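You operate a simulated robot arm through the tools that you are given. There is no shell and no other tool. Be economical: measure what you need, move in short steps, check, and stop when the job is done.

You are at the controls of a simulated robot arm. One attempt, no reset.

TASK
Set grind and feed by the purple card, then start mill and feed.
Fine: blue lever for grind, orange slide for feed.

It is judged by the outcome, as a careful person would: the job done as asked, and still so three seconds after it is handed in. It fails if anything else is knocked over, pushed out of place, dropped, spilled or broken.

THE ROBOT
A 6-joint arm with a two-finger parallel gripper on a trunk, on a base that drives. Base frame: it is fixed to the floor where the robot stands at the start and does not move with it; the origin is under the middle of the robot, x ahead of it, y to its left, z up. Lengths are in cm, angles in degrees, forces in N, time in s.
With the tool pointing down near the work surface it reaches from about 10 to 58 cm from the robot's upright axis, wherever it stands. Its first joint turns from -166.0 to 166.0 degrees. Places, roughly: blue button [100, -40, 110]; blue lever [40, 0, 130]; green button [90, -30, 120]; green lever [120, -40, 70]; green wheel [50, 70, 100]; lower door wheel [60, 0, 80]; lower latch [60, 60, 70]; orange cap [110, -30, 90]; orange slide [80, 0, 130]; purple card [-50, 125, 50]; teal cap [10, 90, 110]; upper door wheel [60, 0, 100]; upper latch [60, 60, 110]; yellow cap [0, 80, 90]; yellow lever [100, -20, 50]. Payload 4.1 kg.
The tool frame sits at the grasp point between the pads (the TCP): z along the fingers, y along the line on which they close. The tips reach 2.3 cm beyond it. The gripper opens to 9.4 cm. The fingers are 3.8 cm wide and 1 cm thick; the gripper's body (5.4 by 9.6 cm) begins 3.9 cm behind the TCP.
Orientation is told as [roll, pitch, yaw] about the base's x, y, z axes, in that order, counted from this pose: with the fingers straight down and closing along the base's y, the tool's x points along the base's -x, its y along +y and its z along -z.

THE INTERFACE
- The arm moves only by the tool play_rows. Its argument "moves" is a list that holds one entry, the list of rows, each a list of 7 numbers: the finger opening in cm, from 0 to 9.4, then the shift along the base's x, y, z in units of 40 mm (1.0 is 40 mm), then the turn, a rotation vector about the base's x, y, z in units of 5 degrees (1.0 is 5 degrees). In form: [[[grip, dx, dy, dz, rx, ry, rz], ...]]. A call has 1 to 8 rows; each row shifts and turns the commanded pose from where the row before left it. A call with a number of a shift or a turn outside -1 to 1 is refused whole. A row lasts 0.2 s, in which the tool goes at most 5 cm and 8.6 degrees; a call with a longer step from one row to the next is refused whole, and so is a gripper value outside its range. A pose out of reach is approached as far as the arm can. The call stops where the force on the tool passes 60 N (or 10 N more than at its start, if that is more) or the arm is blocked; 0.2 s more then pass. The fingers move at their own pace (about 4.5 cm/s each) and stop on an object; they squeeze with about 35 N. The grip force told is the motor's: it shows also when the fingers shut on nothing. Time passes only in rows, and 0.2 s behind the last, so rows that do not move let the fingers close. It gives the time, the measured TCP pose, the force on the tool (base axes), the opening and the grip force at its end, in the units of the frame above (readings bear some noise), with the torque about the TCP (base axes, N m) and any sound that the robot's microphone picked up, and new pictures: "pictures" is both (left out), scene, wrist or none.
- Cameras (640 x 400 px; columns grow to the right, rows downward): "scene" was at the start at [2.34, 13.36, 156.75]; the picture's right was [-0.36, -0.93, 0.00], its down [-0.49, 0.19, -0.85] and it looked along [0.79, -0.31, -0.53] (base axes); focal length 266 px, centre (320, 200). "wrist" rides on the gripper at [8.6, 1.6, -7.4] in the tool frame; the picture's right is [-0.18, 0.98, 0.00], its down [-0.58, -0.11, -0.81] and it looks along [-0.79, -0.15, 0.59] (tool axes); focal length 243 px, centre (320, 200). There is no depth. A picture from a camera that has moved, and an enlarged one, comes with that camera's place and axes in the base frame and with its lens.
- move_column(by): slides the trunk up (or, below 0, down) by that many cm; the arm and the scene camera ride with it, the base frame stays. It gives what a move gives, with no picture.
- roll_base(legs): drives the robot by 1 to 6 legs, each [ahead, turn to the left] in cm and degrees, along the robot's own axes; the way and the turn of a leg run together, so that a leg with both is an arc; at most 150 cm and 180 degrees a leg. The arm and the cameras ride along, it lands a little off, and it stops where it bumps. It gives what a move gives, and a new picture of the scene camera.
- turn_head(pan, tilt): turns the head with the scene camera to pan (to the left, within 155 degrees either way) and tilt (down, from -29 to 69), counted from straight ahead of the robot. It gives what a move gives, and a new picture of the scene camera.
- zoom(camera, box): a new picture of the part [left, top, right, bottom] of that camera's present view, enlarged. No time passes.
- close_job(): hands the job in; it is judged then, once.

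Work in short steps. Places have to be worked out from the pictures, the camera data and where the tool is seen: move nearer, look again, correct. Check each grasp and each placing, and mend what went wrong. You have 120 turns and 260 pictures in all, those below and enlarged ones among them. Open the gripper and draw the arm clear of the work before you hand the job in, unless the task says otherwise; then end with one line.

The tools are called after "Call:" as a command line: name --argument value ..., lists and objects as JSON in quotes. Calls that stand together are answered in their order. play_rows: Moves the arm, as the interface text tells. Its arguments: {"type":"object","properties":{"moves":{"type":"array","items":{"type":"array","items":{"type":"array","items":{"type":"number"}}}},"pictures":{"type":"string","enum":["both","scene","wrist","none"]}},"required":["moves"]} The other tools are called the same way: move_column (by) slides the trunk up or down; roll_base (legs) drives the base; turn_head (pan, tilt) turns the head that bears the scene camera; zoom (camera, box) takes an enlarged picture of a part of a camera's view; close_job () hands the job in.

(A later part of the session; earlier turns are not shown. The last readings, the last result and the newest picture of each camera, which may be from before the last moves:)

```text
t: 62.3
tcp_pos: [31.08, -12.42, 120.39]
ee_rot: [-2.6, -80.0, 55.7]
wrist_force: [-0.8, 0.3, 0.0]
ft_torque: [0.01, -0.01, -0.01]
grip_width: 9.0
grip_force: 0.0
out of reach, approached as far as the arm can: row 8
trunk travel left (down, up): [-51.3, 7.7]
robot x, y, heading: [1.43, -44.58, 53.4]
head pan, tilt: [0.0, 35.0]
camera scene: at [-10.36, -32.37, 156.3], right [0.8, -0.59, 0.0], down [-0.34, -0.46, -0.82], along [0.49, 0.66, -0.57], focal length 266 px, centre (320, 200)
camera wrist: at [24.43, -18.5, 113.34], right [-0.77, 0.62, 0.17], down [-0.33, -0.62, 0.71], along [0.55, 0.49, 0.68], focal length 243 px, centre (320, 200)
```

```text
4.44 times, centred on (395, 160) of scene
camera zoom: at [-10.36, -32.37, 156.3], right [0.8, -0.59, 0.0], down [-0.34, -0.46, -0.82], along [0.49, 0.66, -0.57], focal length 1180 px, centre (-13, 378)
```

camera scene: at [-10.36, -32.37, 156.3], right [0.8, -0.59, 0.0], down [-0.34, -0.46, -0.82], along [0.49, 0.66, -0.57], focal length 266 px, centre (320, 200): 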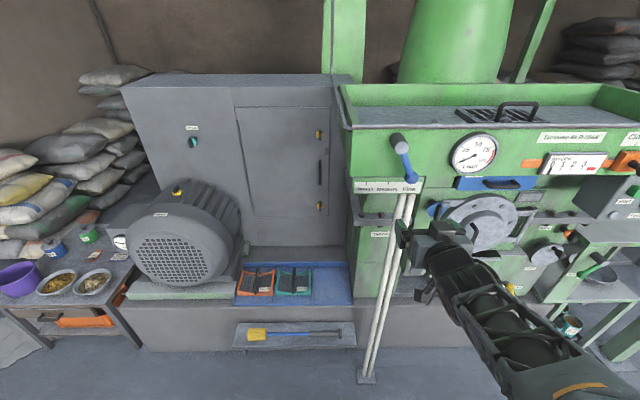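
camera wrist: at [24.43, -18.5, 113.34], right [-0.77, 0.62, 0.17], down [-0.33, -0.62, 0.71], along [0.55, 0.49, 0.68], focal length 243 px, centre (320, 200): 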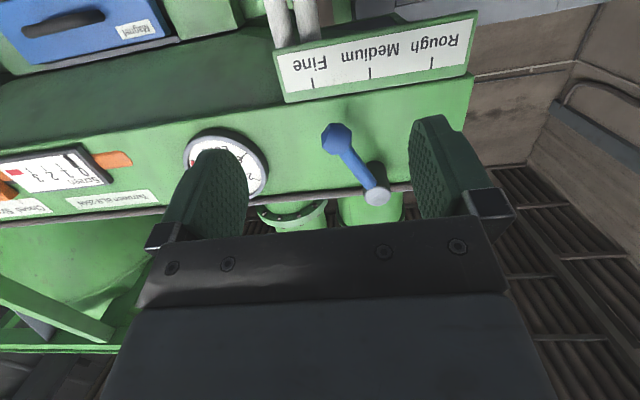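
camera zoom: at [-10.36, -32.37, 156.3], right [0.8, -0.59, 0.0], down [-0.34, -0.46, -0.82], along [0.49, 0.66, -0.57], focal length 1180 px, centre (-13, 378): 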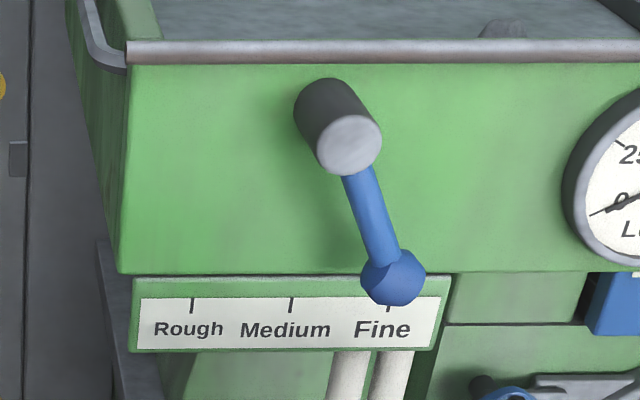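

The lever now points at Fine. Next, I drive along the machine to stand before the slide at about (84,-31,125).

Call:
roll_base --legs '[[0, -90], [55, 0], [0, 89.5]]'

Call:
zoom --camera "wrist" --box '[0, 0, 640, 400]'

```text
t: 72.8
tcp_pos: [74.19, -43.28, 120.46]
ee_rot: [-2.8, -80.0, 54.7]
wrist_force: [0.0, -0.3, 0.5]
ft_torque: [0.02, 0.03, -0.03]
grip_width: 8.98
grip_force: 0.1
trunk travel left (down, up): [-51.3, 7.7]
robot x, y, heading: [44.1, -75.05, 52.4]
head pan, tilt: [0.0, 35.0]
camera scene: at [32.47, -62.66, 156.29], right [0.79, -0.61, 0.0], down [-0.35, -0.45, -0.82], along [0.5, 0.65, -0.57], focal length 266 px, centre (320, 200)
```

scene: 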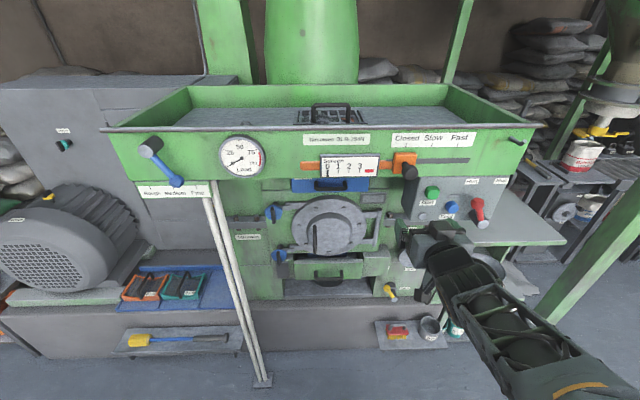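

```text
1.00 times, centred on (320, 200) of wrist (not enlarged: the box is as wide or as high as the picture)
camera zoom: at [67.54, -49.38, 113.4], right [-0.76, 0.63, 0.17], down [-0.35, -0.61, 0.71], along [0.55, 0.48, 0.68], focal length 243 px, centre (320, 200)
```

zoom: 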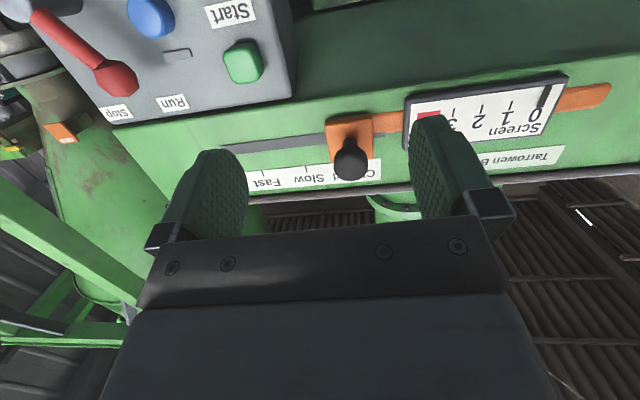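

I see the console with Start, a blue button and a red lever labelled Run/Stop. I zoom for the details.

Call:
zoom --camera "scene" --box '[380, 120, 540, 230]'

Call:
zoom --camera "scene" --box '[230, 140, 400, 310]'

Call:
zoom --camera "wrist" --box '[0, 0, 320, 200]'

```text
3.64 times, centred on (460, 175) of scene
camera zoom: at [32.47, -62.66, 156.29], right [0.79, -0.61, 0.0], down [-0.35, -0.45, -0.82], along [0.5, 0.65, -0.57], focal length 966 px, centre (-189, 291)
```

zoom: 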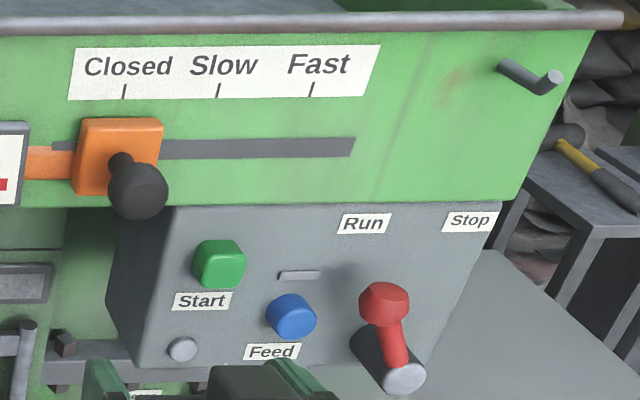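

```text
2.35 times, centred on (315, 225) of scene
camera zoom: at [32.47, -62.66, 156.29], right [0.79, -0.61, 0.0], down [-0.35, -0.45, -0.82], along [0.5, 0.65, -0.57], focal length 625 px, centre (332, 141)
```

zoom: 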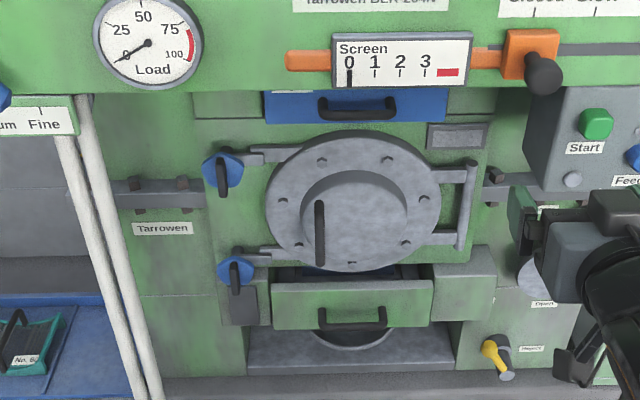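

```text
2.00 times, centred on (160, 100) of wrist
camera zoom: at [67.54, -49.38, 113.4], right [-0.76, 0.63, 0.17], down [-0.35, -0.61, 0.71], along [0.55, 0.48, 0.68], focal length 485 px, centre (640, 400)
```

zoom: 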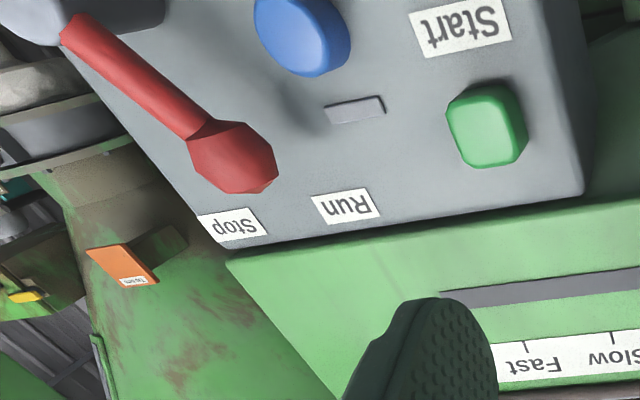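

The red lever already points to Run, so I leave it; the mill uses Start (green) and feed uses the Feed button (blue). The slide's ball triangulates to (79.5,-34,127.8); I move up and nearer, aligned with it.

Call:
play_rows --moves '[[[9, 0.21, 0.47, 0.61, 0, 0, 0], [9, 0.21, 0.47, 0.61, 0, 0, 0], [9, 0.21, 0.47, 0.61, 0, 0, 0]]]'

```text
t: 73.7
tcp_pos: [76.51, -37.83, 127.84]
ee_rot: [-2.6, -80.0, 54.7]
wrist_force: [-0.4, -0.1, 0.3]
ft_torque: [-0.02, 0.0, -0.02]
grip_width: 8.99
grip_force: 0.0
trunk travel left (down, up): [-51.3, 7.7]
robot x, y, heading: [44.13, -75.24, 52.6]
head pan, tilt: [0.0, 35.0]
camera scene: at [32.48, -62.64, 156.29], right [0.79, -0.61, 0.0], down [-0.35, -0.45, -0.82], along [0.5, 0.65, -0.57], focal length 266 px, centre (320, 200)
camera wrist: at [69.85, -43.76, 120.79], right [-0.76, 0.63, 0.17], down [-0.34, -0.61, 0.71], along [0.55, 0.48, 0.68], focal length 243 px, centre (320, 200)
```

scene: 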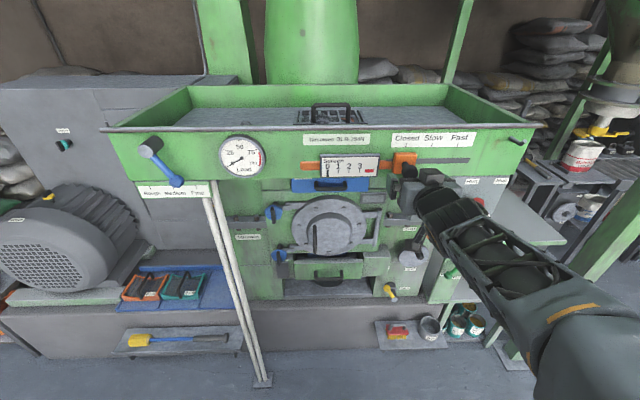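
wrist: 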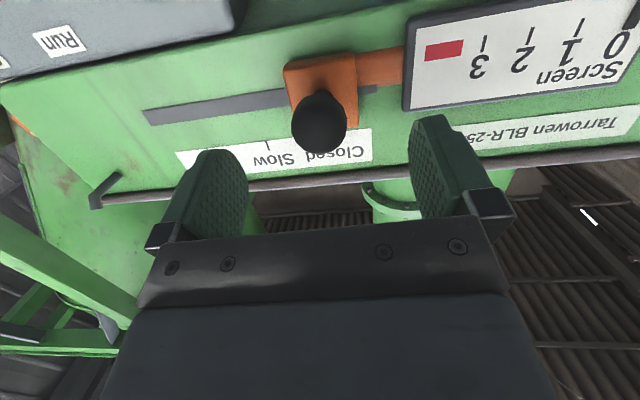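

The ball is centred between the fingers. I advance 4 cm and close on it.

Call:
play_rows --moves '[[[9, 0.3, 0.4, -0.04, 0, 0, 0], [9, 0.3, 0.4, -0.04, 0, 0, 0], [2.4, 0, 0, 0, 0, 0, 0], [2.4, 0, 0, 0, 0, 0, 0], [2.4, 0, 0, 0, 0, 0, 0], [2.4, 0, 0, 0, 0, 0, 0], [2.4, 0, 0, 0, 0, 0, 0]]]'

```text
t: 75.2
tcp_pos: [79.01, -34.76, 127.44]
ee_rot: [-2.4, -80.1, 54.3]
wrist_force: [5.2, -2.6, 1.8]
ft_torque: [-0.01, -0.04, -0.35]
grip_width: 3.35
grip_force: 45.0
trunk travel left (down, up): [-51.3, 7.7]
robot x, y, heading: [44.26, -75.3, 52.3]
head pan, tilt: [0.0, 35.0]
camera scene: at [32.58, -62.71, 156.31], right [0.79, -0.61, 0.0], down [-0.35, -0.45, -0.82], along [0.5, 0.65, -0.57], focal length 266 px, centre (320, 200)
camera wrist: at [72.34, -40.72, 120.4], right [-0.76, 0.63, 0.17], down [-0.35, -0.61, 0.71], along [0.56, 0.48, 0.68], focal length 243 px, centre (320, 200)
```

scene: 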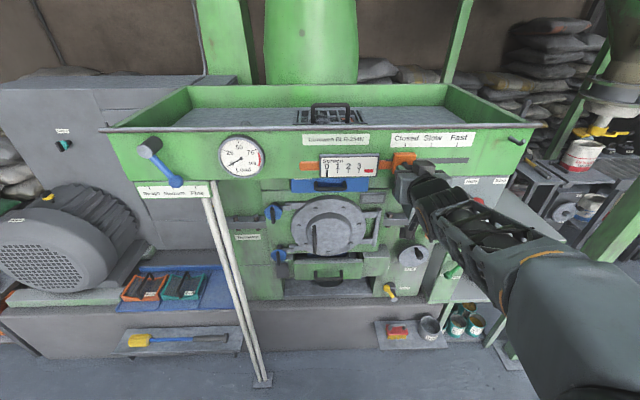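
wrist: 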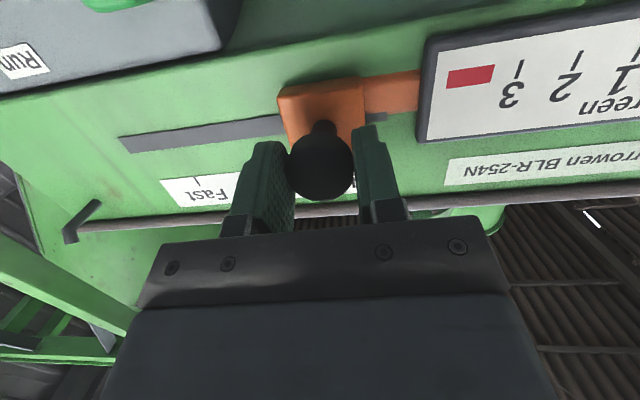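

Ball gripped. I slide it right by about 6 cm (one mark, Closed → Slow).

Call:
play_rows --moves '[[[2.4, 0.2, -0.151, 0, 0, 0, 0], [2.4, 0.2, -0.151, 0, 0, 0, 0], [2.4, 0.2, -0.151, 0, 0, 0, 0], [2.4, 0.2, -0.151, 0, 0, 0, 0], [2.4, 0.2, -0.151, 0, 0, 0, 0], [2.4, 0.18, -0.136, 0, 0, 0, 0]]]'

Call:
zoom --camera "scene" --box '[380, 120, 540, 230]'

```text
t: 76.7
tcp_pos: [83.84, -38.22, 127.63]
ee_rot: [-2.7, -80.0, 54.6]
wrist_force: [-5.7, -3.1, -6.4]
ft_torque: [0.37, -0.36, 0.14]
grip_width: 3.3
grip_force: 44.8
trunk travel left (down, up): [-51.3, 7.7]
robot x, y, heading: [43.74, -75.04, 52.3]
head pan, tilt: [0.0, 35.0]
camera scene: at [32.41, -62.69, 156.28], right [0.79, -0.61, 0.0], down [-0.35, -0.45, -0.82], along [0.5, 0.65, -0.57], focal length 266 px, centre (320, 200)
camera wrist: at [77.14, -44.2, 120.41], right [-0.76, 0.63, 0.17], down [-0.34, -0.61, 0.71], along [0.56, 0.48, 0.68], focal length 243 px, centre (320, 200)
```

scene: 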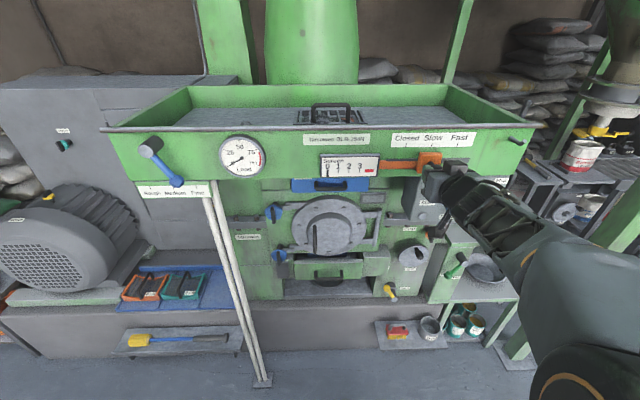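
wrist: 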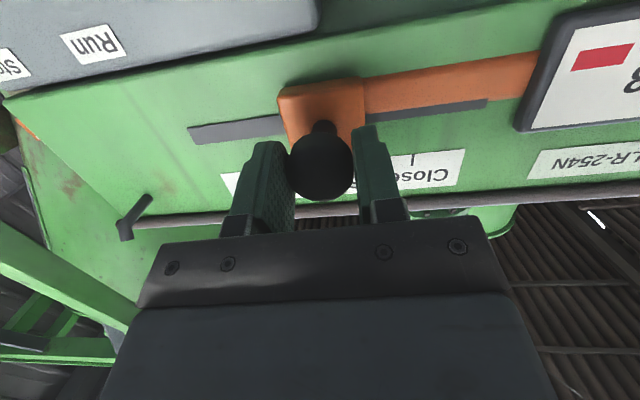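

```text
3.64 times, centred on (460, 175) of scene
camera zoom: at [32.41, -62.69, 156.28], right [0.79, -0.61, 0.0], down [-0.35, -0.45, -0.82], along [0.5, 0.65, -0.57], focal length 966 px, centre (-189, 291)
```

zoom: 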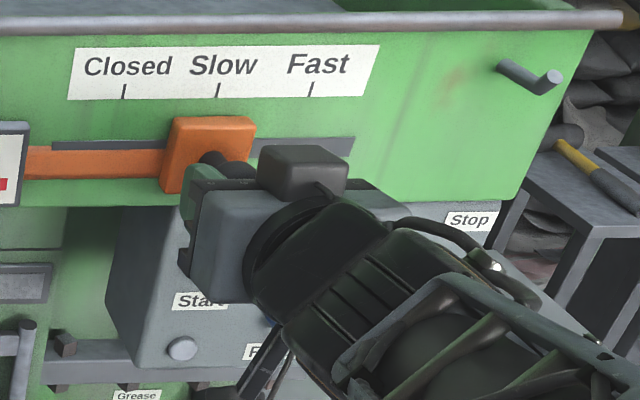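

The block is within ~0.2 cm of the Slow mark. I nudge it by a hair, release and back off to check.

Call:
play_rows --moves '[[[2.4, 0.05, -0.037, 0, 0, 0, 0], [2.4, 0, 0, 0, 0, 0, 0], [6, 0, 0, 0, 0, 0, 0], [6, 0, 0, 0, 0, 0, 0], [6, 0, 0, 0, 0, 0, 0], [8, -0.3, -0.4, 0, 0, 0, 0], [8, -0.52, -0.7, 0, 0, 0, 0], [8, -0.52, -0.7, -0.4, 0, 0, 0]]]'

Call:
zoom --camera "scene" --box '[380, 120, 540, 230]'

```text
t: 78.5
tcp_pos: [78.93, -45.15, 125.83]
ee_rot: [-2.6, -80.1, 54.7]
wrist_force: [1.0, 0.3, 0.2]
ft_torque: [0.01, -0.04, 0.03]
grip_width: 8.01
grip_force: 0.2
trunk travel left (down, up): [-51.3, 7.7]
robot x, y, heading: [43.6, -74.89, 52.6]
head pan, tilt: [0.0, 35.0]
camera scene: at [32.44, -62.68, 156.29], right [0.79, -0.61, 0.0], down [-0.35, -0.45, -0.82], along [0.5, 0.65, -0.57], focal length 266 px, centre (320, 200)
camera wrist: at [72.2, -51.19, 118.65], right [-0.76, 0.63, 0.17], down [-0.34, -0.61, 0.71], along [0.55, 0.48, 0.68], focal length 243 px, centre (320, 200)
```

scene: 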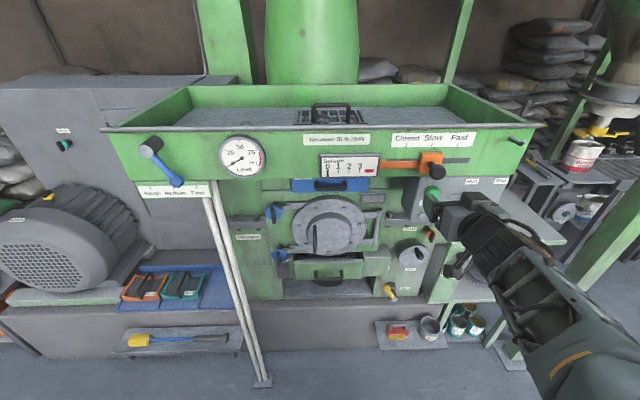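
wrist: 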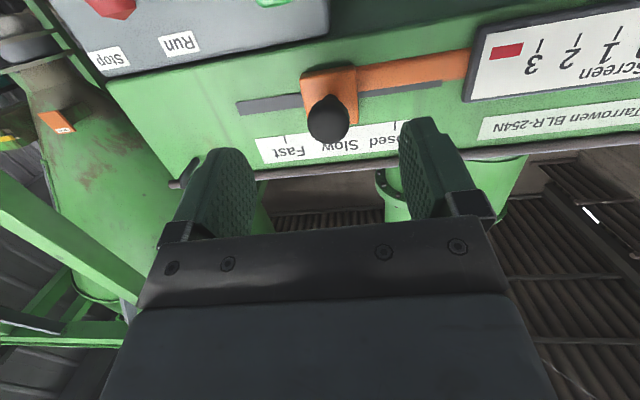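

```text
3.64 times, centred on (460, 175) of scene
camera zoom: at [32.44, -62.68, 156.29], right [0.79, -0.61, 0.0], down [-0.35, -0.45, -0.82], along [0.5, 0.65, -0.57], focal length 966 px, centre (-189, 291)
```

zoom: 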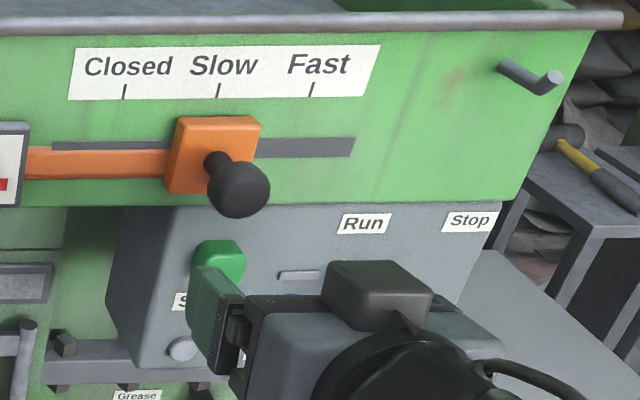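

The slide is at Slow. Next, Start at about (90.8,-34.7,118.7): I close the fingers and line up in front of it.

Call:
play_rows --moves '[[[0, 0.21, -0.158, -0.56, 0, 0, 0], [0, 0.21, -0.158, -0.56, 0, 0, 0], [0, 0.21, -0.158, -0.56, 0, 0, 0], [0, 0.15, 0.2, 0, 0, 0, 0], [0, 0.15, 0.2, 0, 0, 0, 0], [0, 0, 0, 0, 0, 0, 0]]]'

Call:
zoom --camera "scene" --box '[380, 120, 540, 230]'

```text
t: 79.8
tcp_pos: [82.61, -45.55, 119.0]
ee_rot: [-2.6, -80.0, 54.7]
wrist_force: [-0.1, -0.6, 0.6]
ft_torque: [0.03, 0.03, -0.01]
grip_width: 0.0
grip_force: 35.2
trunk travel left (down, up): [-51.3, 7.7]
robot x, y, heading: [43.71, -75.09, 52.3]
head pan, tilt: [0.0, 35.0]
camera scene: at [32.49, -62.66, 156.29], right [0.79, -0.61, 0.0], down [-0.35, -0.45, -0.82], along [0.5, 0.65, -0.57], focal length 266 px, centre (320, 200)
camera wrist: at [75.91, -51.66, 111.94], right [-0.76, 0.63, 0.17], down [-0.34, -0.61, 0.71], along [0.56, 0.48, 0.68], focal length 243 px, centre (320, 200)
```

scene: 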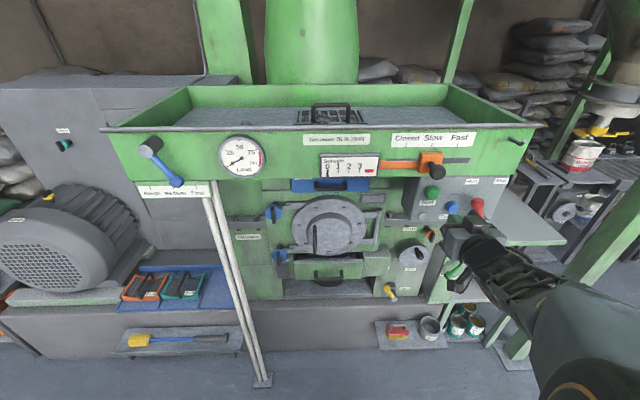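
wrist: 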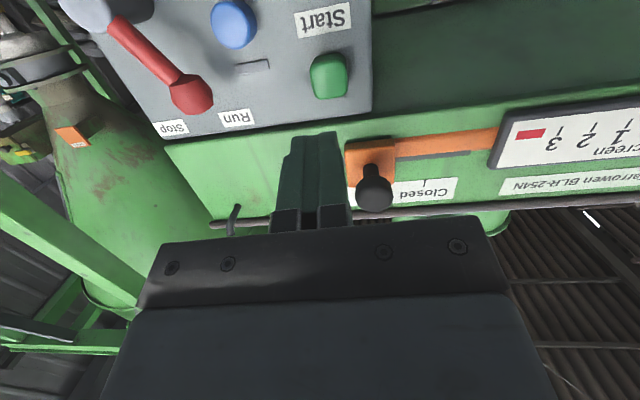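

```text
3.64 times, centred on (460, 175) of scene
camera zoom: at [32.49, -62.66, 156.29], right [0.79, -0.61, 0.0], down [-0.35, -0.45, -0.82], along [0.5, 0.65, -0.57], focal length 966 px, centre (-189, 291)
```

zoom: 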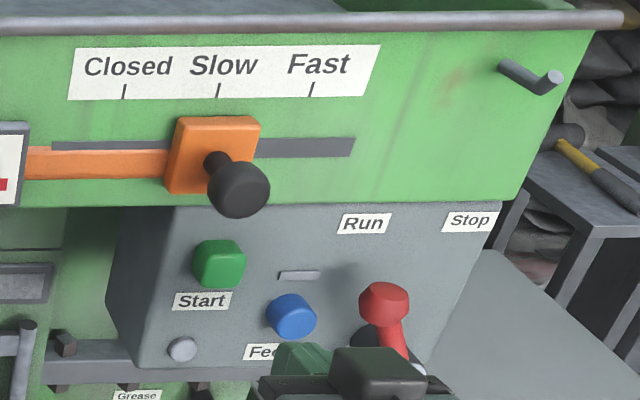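

Start confirmed at (90.5,-34.8,118.7), dead ahead about 10 cm from the tips. I advance 8 cm, then press gently.

Call:
play_rows --moves '[[[0, 0.301, 0.4, 0, 0, 0, 0], [0, 0.301, 0.4, 0, 0, 0, 0], [0, 0.301, 0.4, 0, 0, 0, 0], [0, 0.301, 0.4, 0, 0, 0, 0], [0, 0, 0, 0, 0, 0, 0]]]'

```text
t: 81.0
tcp_pos: [87.05, -38.91, 119.05]
ee_rot: [-2.6, -80.0, 54.8]
wrist_force: [0.6, -0.4, 0.0]
ft_torque: [0.02, 0.02, -0.01]
grip_width: 0.02
grip_force: 35.2
trunk travel left (down, up): [-51.3, 7.7]
robot x, y, heading: [44.01, -75.11, 52.5]
head pan, tilt: [0.0, 35.0]
camera scene: at [32.48, -62.65, 156.29], right [0.79, -0.61, 0.0], down [-0.35, -0.45, -0.82], along [0.5, 0.65, -0.57], focal length 266 px, centre (320, 200)
camera wrist: at [80.44, -45.06, 111.99], right [-0.76, 0.63, 0.17], down [-0.34, -0.61, 0.71], along [0.56, 0.48, 0.68], focal length 243 px, centre (320, 200)
```

scene: 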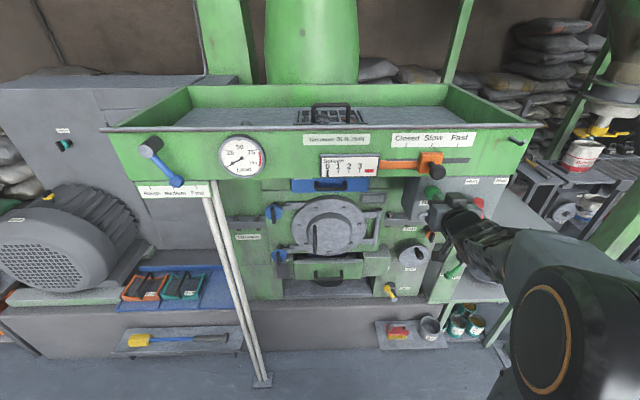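
wrist: 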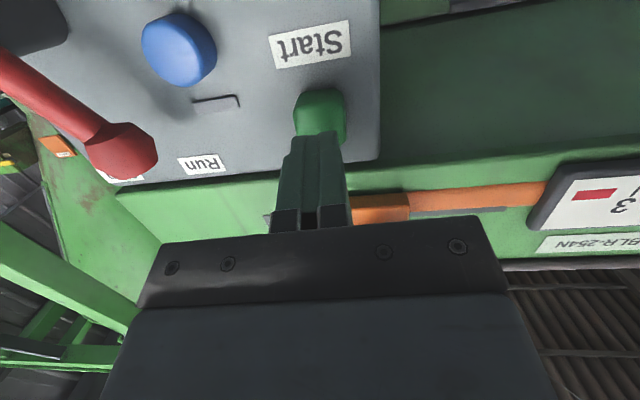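

The tips are right at Start. I press in small steps.

Call:
play_rows --moves '[[[0, 0.075, 0.1, 0, 0, 0, 0], [0, 0.075, 0.1, 0, 0, 0, 0], [0, 0.075, 0.1, 0, 0, 0, 0], [0, 0.06, 0.08, 0, 0, 0, 0], [0, 0, 0, 0, 0, 0, 0]]]' --pictures "wrist"

```text
t: 82.2
tcp_pos: [88.3, -37.59, 119.17]
ee_rot: [-2.7, -80.0, 54.8]
wrist_force: [-0.2, -0.8, 0.0]
ft_torque: [0.0, 0.0, 0.01]
grip_width: 0.0
grip_force: 35.2
trunk travel left (down, up): [-51.3, 7.7]
robot x, y, heading: [44.09, -75.29, 52.8]
head pan, tilt: [0.0, 35.0]
camera wrist: at [81.66, -43.67, 111.99], right [-0.76, 0.63, 0.17], down [-0.35, -0.61, 0.71], along [0.56, 0.48, 0.68], focal length 243 px, centre (320, 200)
```

wrist: 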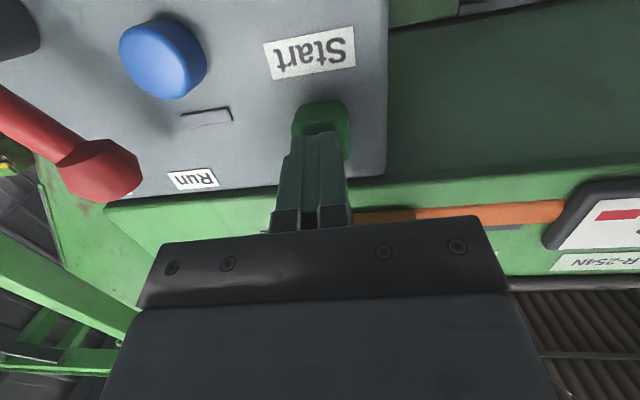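

No contact yet; I continue in small steps.

Call:
play_rows --moves '[[[0, 0.06, 0.08, 0, 0, 0, 0], [0, 0.06, 0.08, 0, 0, 0, 0], [0, 0.06, 0.08, 0, 0, 0, 0], [0, 0, 0, 0, 0, 0, 0]]]' --pictures "wrist"

```text
t: 83.2
tcp_pos: [88.98, -36.66, 119.22]
ee_rot: [-2.7, -80.1, 54.9]
wrist_force: [-5.4, -2.3, -0.6]
ft_torque: [-0.01, -0.02, 0.09]
grip_width: 0.0
grip_force: 35.1
trunk travel left (down, up): [-51.3, 7.7]
robot x, y, heading: [43.61, -74.52, 52.6]
head pan, tilt: [0.0, 35.0]
heard: click
camera wrist: at [82.36, -42.79, 112.09], right [-0.76, 0.63, 0.17], down [-0.35, -0.61, 0.71], along [0.55, 0.48, 0.68], focal length 243 px, centre (320, 200)
```

wrist: 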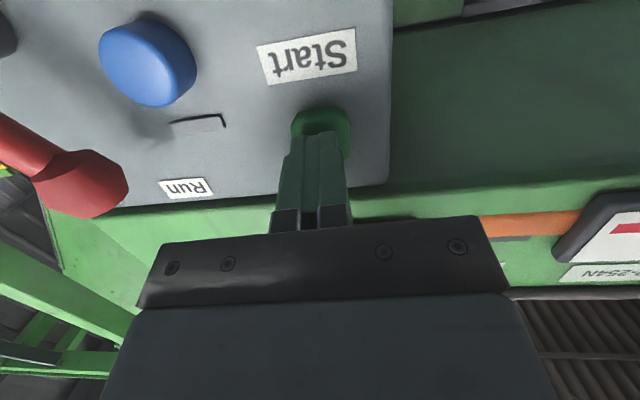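

A click. I back off and check the gauge, sounds and any lamp.

Call:
play_rows --moves '[[[0, -0.3, -0.4, 0, 0, 0, 0], [0, -0.3, -0.4, 0, 0, 0, 0], [0, -0.3, -0.4, 0, 0, 0, 0], [0, -0.3, -0.4, 0, 0, 0, 0], [0, 0, 0, 0, 0, 0, 0], [0, 0, 0, 0, 0, 0, 0]]]'

Call:
zoom --camera "scene" --box '[200, 120, 400, 245]'

Call:
zoom --camera "scene" --box '[380, 120, 540, 230]'

```text
t: 84.7
tcp_pos: [84.41, -43.14, 119.19]
ee_rot: [-2.7, -79.9, 54.7]
wrist_force: [0.6, 0.2, 0.0]
ft_torque: [0.01, -0.04, 0.0]
grip_width: 0.0
grip_force: 34.9
trunk travel left (down, up): [-51.3, 7.7]
robot x, y, heading: [43.95, -75.03, 52.7]
head pan, tilt: [0.0, 35.0]
camera scene: at [32.48, -62.65, 156.29], right [0.79, -0.61, 0.0], down [-0.35, -0.45, -0.82], along [0.5, 0.65, -0.57], focal length 266 px, centre (320, 200)
camera wrist: at [77.74, -49.14, 112.09], right [-0.76, 0.63, 0.17], down [-0.35, -0.61, 0.71], along [0.56, 0.48, 0.68], focal length 243 px, centre (320, 200)
```

scene: 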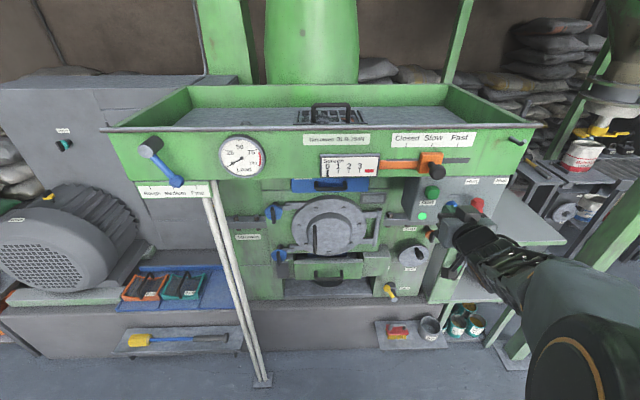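
wrist: 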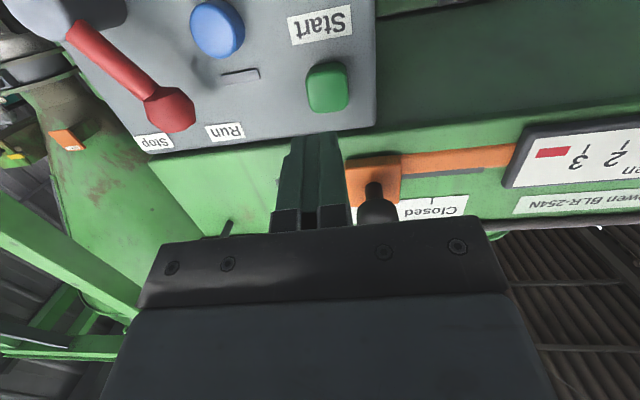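

```text
3.20 times, centred on (300, 182) of scene
camera zoom: at [32.48, -62.65, 156.29], right [0.79, -0.61, 0.0], down [-0.35, -0.45, -0.82], along [0.5, 0.65, -0.57], focal length 850 px, centre (384, 256)
```

zoom: 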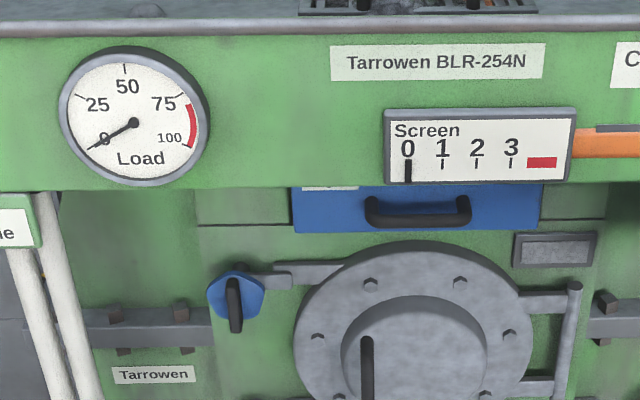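

```text
3.64 times, centred on (460, 175) of scene
camera zoom: at [32.48, -62.65, 156.29], right [0.79, -0.61, 0.0], down [-0.35, -0.45, -0.82], along [0.5, 0.65, -0.57], focal length 966 px, centre (-189, 291)
```

zoom: 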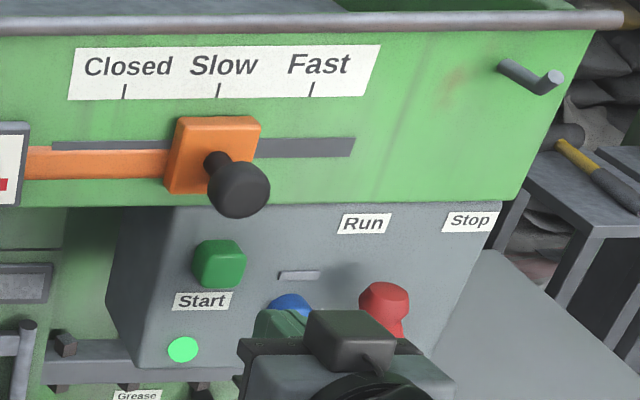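

The green lamp lit: the mill is started. For Feed, I back away, shift right, and yaw/tilt the tool so the body stays clear of the red lever.

Call:
play_rows --moves '[[[0, -0.3, -0.4, 0, 0, 0, 0], [0, -0.2, -0.27, 0, 0, 0, 0], [0, 0.37, -0.28, 0, 0.8, -0.6, -1], [0, 0.37, -0.28, 0, 0.8, -0.6, -1], [0, 0.37, -0.28, 0, 0.8, -0.6, -1], [0, 0, 0, 0, 0, 0, 0]]]' --pictures "none"

Call:
move_column --by -6

Call:
play_rows --moves '[[[0, 0, 0, 0, 0, 0, 0]]]'

```text
t: 86.0
tcp_pos: [86.83, -49.2, 119.42]
ee_rot: [160.4, -84.8, -123.4]
wrist_force: [0.2, -0.4, -0.1]
ft_torque: [-0.03, -0.01, 0.02]
grip_width: 0.0
grip_force: 34.2
trunk travel left (down, up): [-51.3, 7.7]
robot x, y, heading: [43.67, -74.78, 52.6]
head pan, tilt: [0.0, 35.0]
```

```text
t: 87.0
tcp_pos: [86.79, -49.32, 113.22]
ee_rot: [160.0, -84.7, -123.0]
wrist_force: [0.0, 0.7, -0.5]
ft_torque: [0.01, 0.01, -0.04]
grip_width: 0.0
grip_force: 34.8
trunk travel left (down, up): [-45.3, 13.7]
robot x, y, heading: [44.23, -75.17, 52.1]
head pan, tilt: [0.0, 35.0]
```

```text
t: 87.5
tcp_pos: [86.79, -49.15, 113.37]
ee_rot: [159.9, -84.8, -122.8]
wrist_force: [0.8, -0.8, -0.2]
ft_torque: [-0.02, 0.01, 0.04]
grip_width: 0.0
grip_force: 35.3
trunk travel left (down, up): [-45.3, 13.7]
robot x, y, heading: [44.0, -75.19, 52.4]
head pan, tilt: [0.0, 35.0]
camera scene: at [32.48, -62.66, 150.3], right [0.79, -0.61, 0.0], down [-0.35, -0.45, -0.82], along [0.5, 0.65, -0.57], focal length 266 px, centre (320, 200)
camera wrist: at [80.28, -51.73, 104.23], right [-0.6, 0.77, 0.21], down [-0.6, -0.61, 0.51], along [0.52, 0.18, 0.83], focal length 243 px, centre (320, 200)
```

scene: 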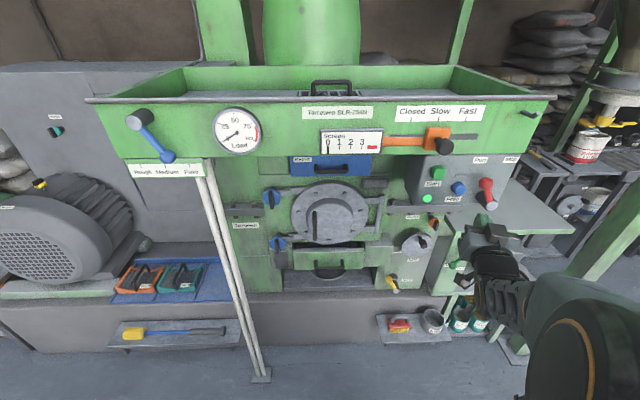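
wrist: 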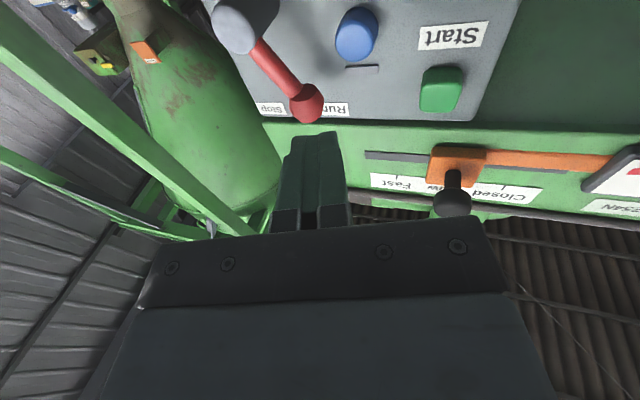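

Feed button re-triangulated to (95.3,-38.9,113.8); tip is aligned, and the red knob is clear. I advance 8 cm along the face normal.

Call:
play_rows --moves '[[[0, 0.301, 0.4, 0.02, 0, 0, 0], [0, 0.301, 0.4, 0.02, 0, 0, 0], [0, 0.301, 0.4, 0, 0, 0, 0], [0, 0.301, 0.4, 0, 0, 0, 0], [0, 0, 0, 0, 0, 0, 0]]]'

Call:
zoom --camera "scene" --box '[400, 130, 540, 240]'

```text
t: 88.7
tcp_pos: [91.44, -42.72, 113.27]
ee_rot: [159.9, -84.8, -122.8]
wrist_force: [-0.2, 0.3, 1.1]
ft_torque: [-0.02, 0.0, 0.01]
grip_width: 0.0
grip_force: 35.2
trunk travel left (down, up): [-45.3, 13.7]
robot x, y, heading: [43.72, -75.04, 52.5]
head pan, tilt: [0.0, 35.0]
camera scene: at [32.49, -62.64, 150.29], right [0.79, -0.61, 0.0], down [-0.35, -0.45, -0.82], along [0.5, 0.65, -0.57], focal length 266 px, centre (320, 200)
camera wrist: at [85.07, -45.24, 104.19], right [-0.6, 0.77, 0.21], down [-0.6, -0.61, 0.51], along [0.52, 0.18, 0.83], focal length 243 px, centre (320, 200)
```

scene: 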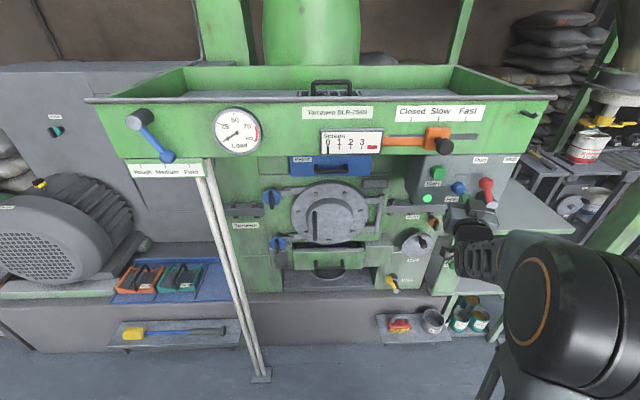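
wrist: 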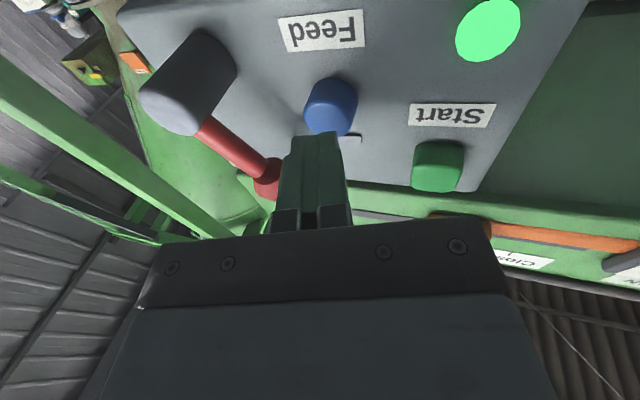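

```text
3.64 times, centred on (470, 185) of scene
camera zoom: at [32.49, -62.64, 150.29], right [0.79, -0.61, 0.0], down [-0.35, -0.45, -0.82], along [0.5, 0.65, -0.57], focal length 966 px, centre (-226, 254)
```

zoom: 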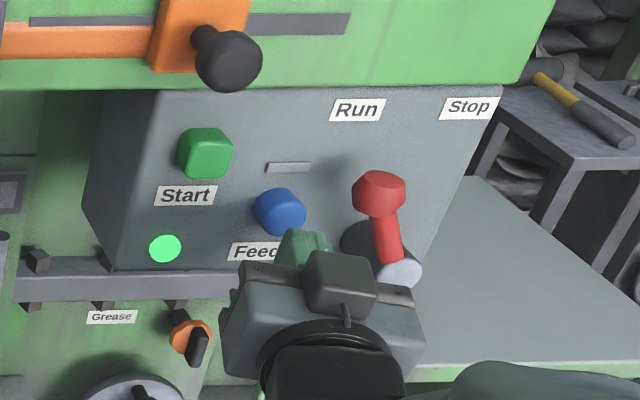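

Aligned with the blue button. I press in small steps.

Call:
play_rows --moves '[[[0, 0.075, 0.1, 0, 0, 0, 0], [0, 0.075, 0.1, 0, 0, 0, 0], [0, 0.075, 0.1, 0, 0, 0, 0], [0, 0.06, 0.08, 0, 0, 0, 0], [0, 0.06, 0.08, 0, 0, 0, 0], [0, 0, 0, 0, 0, 0, 0]]]'

```text
t: 90.0
tcp_pos: [92.88, -40.97, 113.41]
ee_rot: [159.8, -84.8, -122.8]
wrist_force: [-0.4, -0.7, -0.3]
ft_torque: [-0.01, 0.03, 0.02]
grip_width: 0.01
grip_force: 34.8
trunk travel left (down, up): [-45.3, 13.7]
robot x, y, heading: [44.0, -75.31, 52.6]
head pan, tilt: [0.0, 35.0]
camera scene: at [32.47, -62.66, 150.29], right [0.79, -0.61, 0.0], down [-0.35, -0.45, -0.82], along [0.5, 0.65, -0.57], focal length 266 px, centre (320, 200)
camera wrist: at [86.41, -43.5, 104.41], right [-0.6, 0.77, 0.21], down [-0.6, -0.61, 0.51], along [0.52, 0.18, 0.83], focal length 243 px, centre (320, 200)
```

scene: 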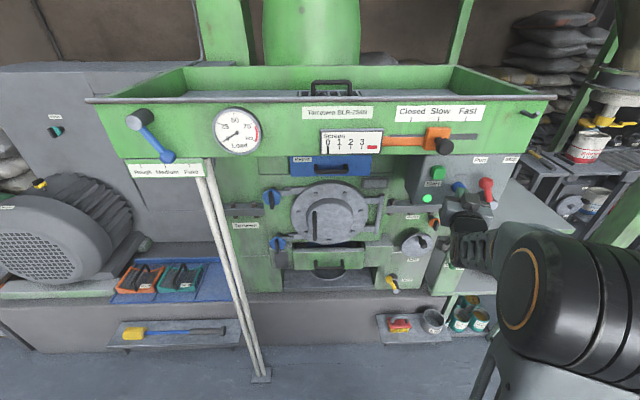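
wrist: 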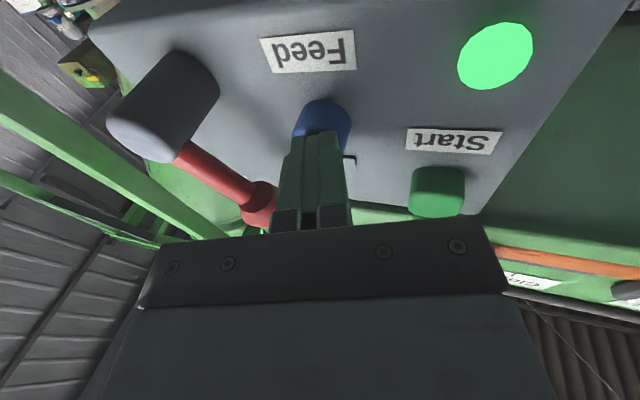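

Not yet touching. I go on another ~1.3 cm in small steps.

Call:
play_rows --moves '[[[0, 0.05, 0.066, 0, 0, 0, 0], [0, 0.05, 0.066, 0, 0, 0, 0], [0, 0.05, 0.066, 0, 0, 0, 0], [0, 0.05, 0.066, 0, 0, 0, 0], [0, 0, 0, 0, 0, 0, 0]]]' --pictures "wrist"

```text
t: 91.2
tcp_pos: [93.65, -39.93, 113.46]
ee_rot: [160.1, -84.8, -123.0]
wrist_force: [-3.9, -3.7, -1.4]
ft_torque: [-0.07, 0.05, 0.05]
grip_width: 0.0
grip_force: 35.0
trunk travel left (down, up): [-45.3, 13.7]
robot x, y, heading: [44.07, -75.24, 52.2]
head pan, tilt: [0.0, 35.0]
heard: click
camera wrist: at [87.15, -42.5, 104.42], right [-0.6, 0.77, 0.21], down [-0.6, -0.61, 0.51], along [0.52, 0.18, 0.83], focal length 243 px, centre (320, 200)
```

wrist: 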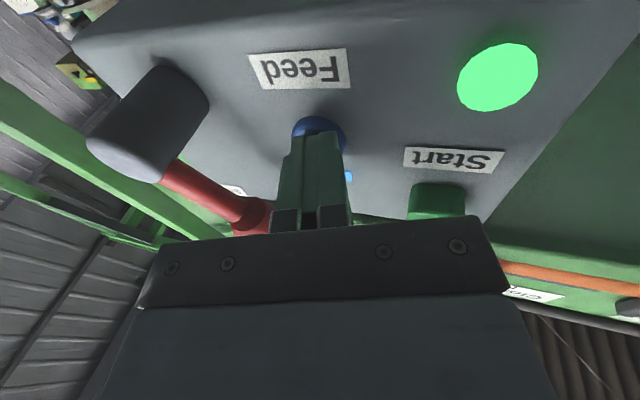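

A click, and the slot lamp turned blue. I back straight out and check the lamps, gauge and settings.

Call:
play_rows --moves '[[[0, -0.3, -0.4, 0, 0, 0, 0], [0, -0.3, -0.4, 0, 0, 0, 0], [0, -0.3, -0.4, 0, 0, 0, 0], [0, -0.3, -0.4, 0, 0, 0, 0], [0, -0.3, -0.4, 0, 0, 0, 0], [0, -0.3, -0.4, 0, 0, 0, 0], [5, -0.3, -0.4, 0, 0, 0, 0], [5, 0, 0, 0, 0, 0, 0]]]'

Call:
zoom --camera "scene" --box '[380, 90, 540, 210]'

Call:
zoom --camera "scene" --box '[110, 80, 400, 260]'

```text
t: 93.0
tcp_pos: [85.39, -51.21, 113.6]
ee_rot: [160.0, -84.8, -123.0]
wrist_force: [-0.8, -0.6, 0.0]
ft_torque: [0.0, 0.03, -0.01]
grip_width: 5.01
grip_force: 0.9
trunk travel left (down, up): [-45.3, 13.7]
robot x, y, heading: [44.11, -75.24, 52.7]
head pan, tilt: [0.0, 35.0]
camera scene: at [32.46, -62.67, 150.29], right [0.79, -0.61, 0.0], down [-0.35, -0.45, -0.82], along [0.5, 0.65, -0.57], focal length 266 px, centre (320, 200)
camera wrist: at [79.0, -53.69, 104.56], right [-0.6, 0.77, 0.21], down [-0.6, -0.61, 0.51], along [0.52, 0.18, 0.83], focal length 243 px, centre (320, 200)
```

scene: 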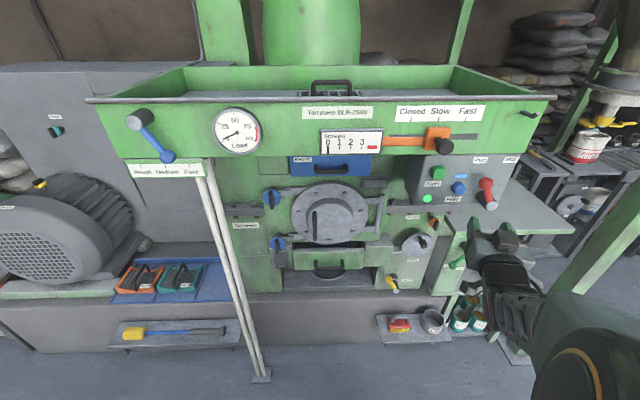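
wrist: 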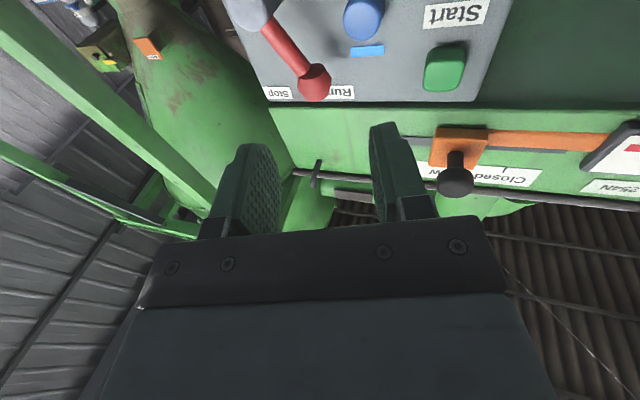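

```text
3.33 times, centred on (460, 150) of scene
camera zoom: at [32.46, -62.67, 150.29], right [0.79, -0.61, 0.0], down [-0.35, -0.45, -0.82], along [0.5, 0.65, -0.57], focal length 885 px, centre (-147, 367)
```

zoom: 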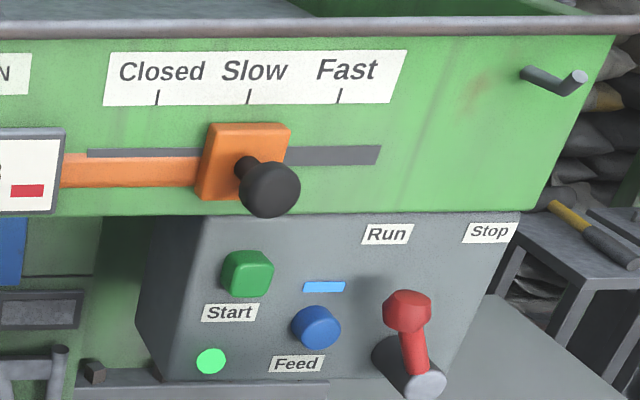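

```text
2.21 times, centred on (255, 170) of scene
camera zoom: at [32.46, -62.67, 150.29], right [0.79, -0.61, 0.0], down [-0.35, -0.45, -0.82], along [0.5, 0.65, -0.57], focal length 586 px, centre (463, 266)
```

zoom: 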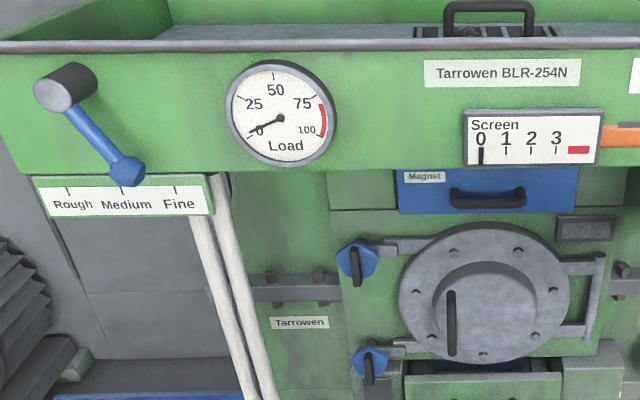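

Both lamps are on and both settings stand. I wait a few seconds to be sure it keeps running, and re-check the gauges.

Call:
play_rows --moves '[[[9, -0.2, -0.27, 0, 0, 0, 0], [9, 0, 0, 0, 0, 0, 0], [9, 0, 0, 0, 0, 0, 0], [9, 0, 0, 0, 0, 0, 0], [9, 0, 0, 0, 0, 0, 0], [9, 0, 0, 0, 0, 0, 0], [9, 0, 0, 0, 0, 0, 0], [9, 0, 0, 0, 0, 0, 0]]]' --pictures "none"

Call:
play_rows --moves '[[[9, 0, 0, 0, 0, 0, 0], [9, 0, 0, 0, 0, 0, 0], [9, 0, 0, 0, 0, 0, 0], [9, 0, 0, 0, 0, 0, 0], [9, 0, 0, 0, 0, 0, 0], [9, 0, 0, 0, 0, 0, 0], [9, 0, 0, 0, 0, 0, 0], [9, 0, 0, 0, 0, 0, 0]]]' --pictures "none"

Call:
zoom --camera "scene" --box '[110, 80, 400, 260]'

Call:
zoom --camera "scene" --box '[380, 90, 540, 210]'

```text
t: 94.8
tcp_pos: [84.53, -52.16, 113.62]
ee_rot: [160.0, -84.8, -122.9]
wrist_force: [0.8, 0.0, -0.5]
ft_torque: [0.01, 0.01, 0.0]
grip_width: 8.99
grip_force: 0.1
trunk travel left (down, up): [-45.3, 13.7]
robot x, y, heading: [43.7, -74.8, 52.5]
head pan, tilt: [0.0, 35.0]
```

```text
t: 96.7
tcp_pos: [84.58, -52.06, 113.5]
ee_rot: [160.0, -84.7, -122.9]
wrist_force: [0.6, 0.3, -0.2]
ft_torque: [-0.02, 0.0, -0.03]
grip_width: 9.01
grip_force: 0.1
trunk travel left (down, up): [-45.3, 13.7]
robot x, y, heading: [44.47, -74.82, 52.5]
head pan, tilt: [0.0, 35.0]
```

```text
2.21 times, centred on (255, 170) of scene
camera zoom: at [32.48, -62.66, 150.29], right [0.79, -0.61, 0.0], down [-0.35, -0.45, -0.82], along [0.5, 0.65, -0.57], focal length 586 px, centre (463, 266)
```

zoom: 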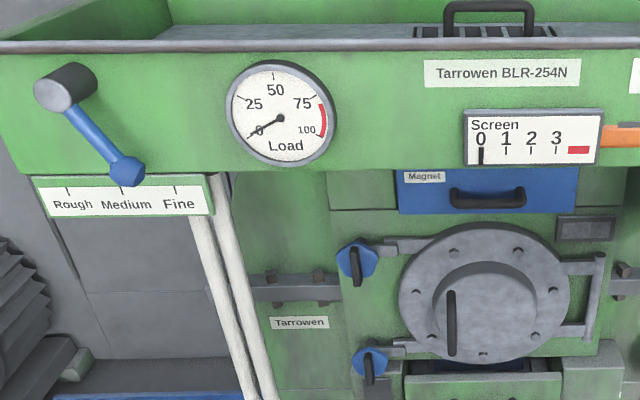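

```text
3.33 times, centred on (460, 150) of scene
camera zoom: at [32.48, -62.66, 150.29], right [0.79, -0.61, 0.0], down [-0.35, -0.45, -0.82], along [0.5, 0.65, -0.57], focal length 885 px, centre (-147, 367)
```

zoom: 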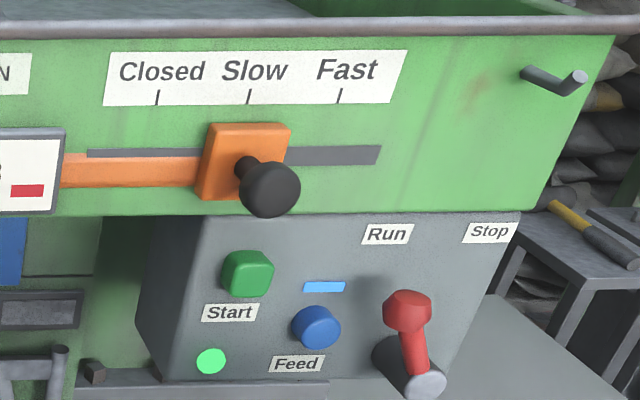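

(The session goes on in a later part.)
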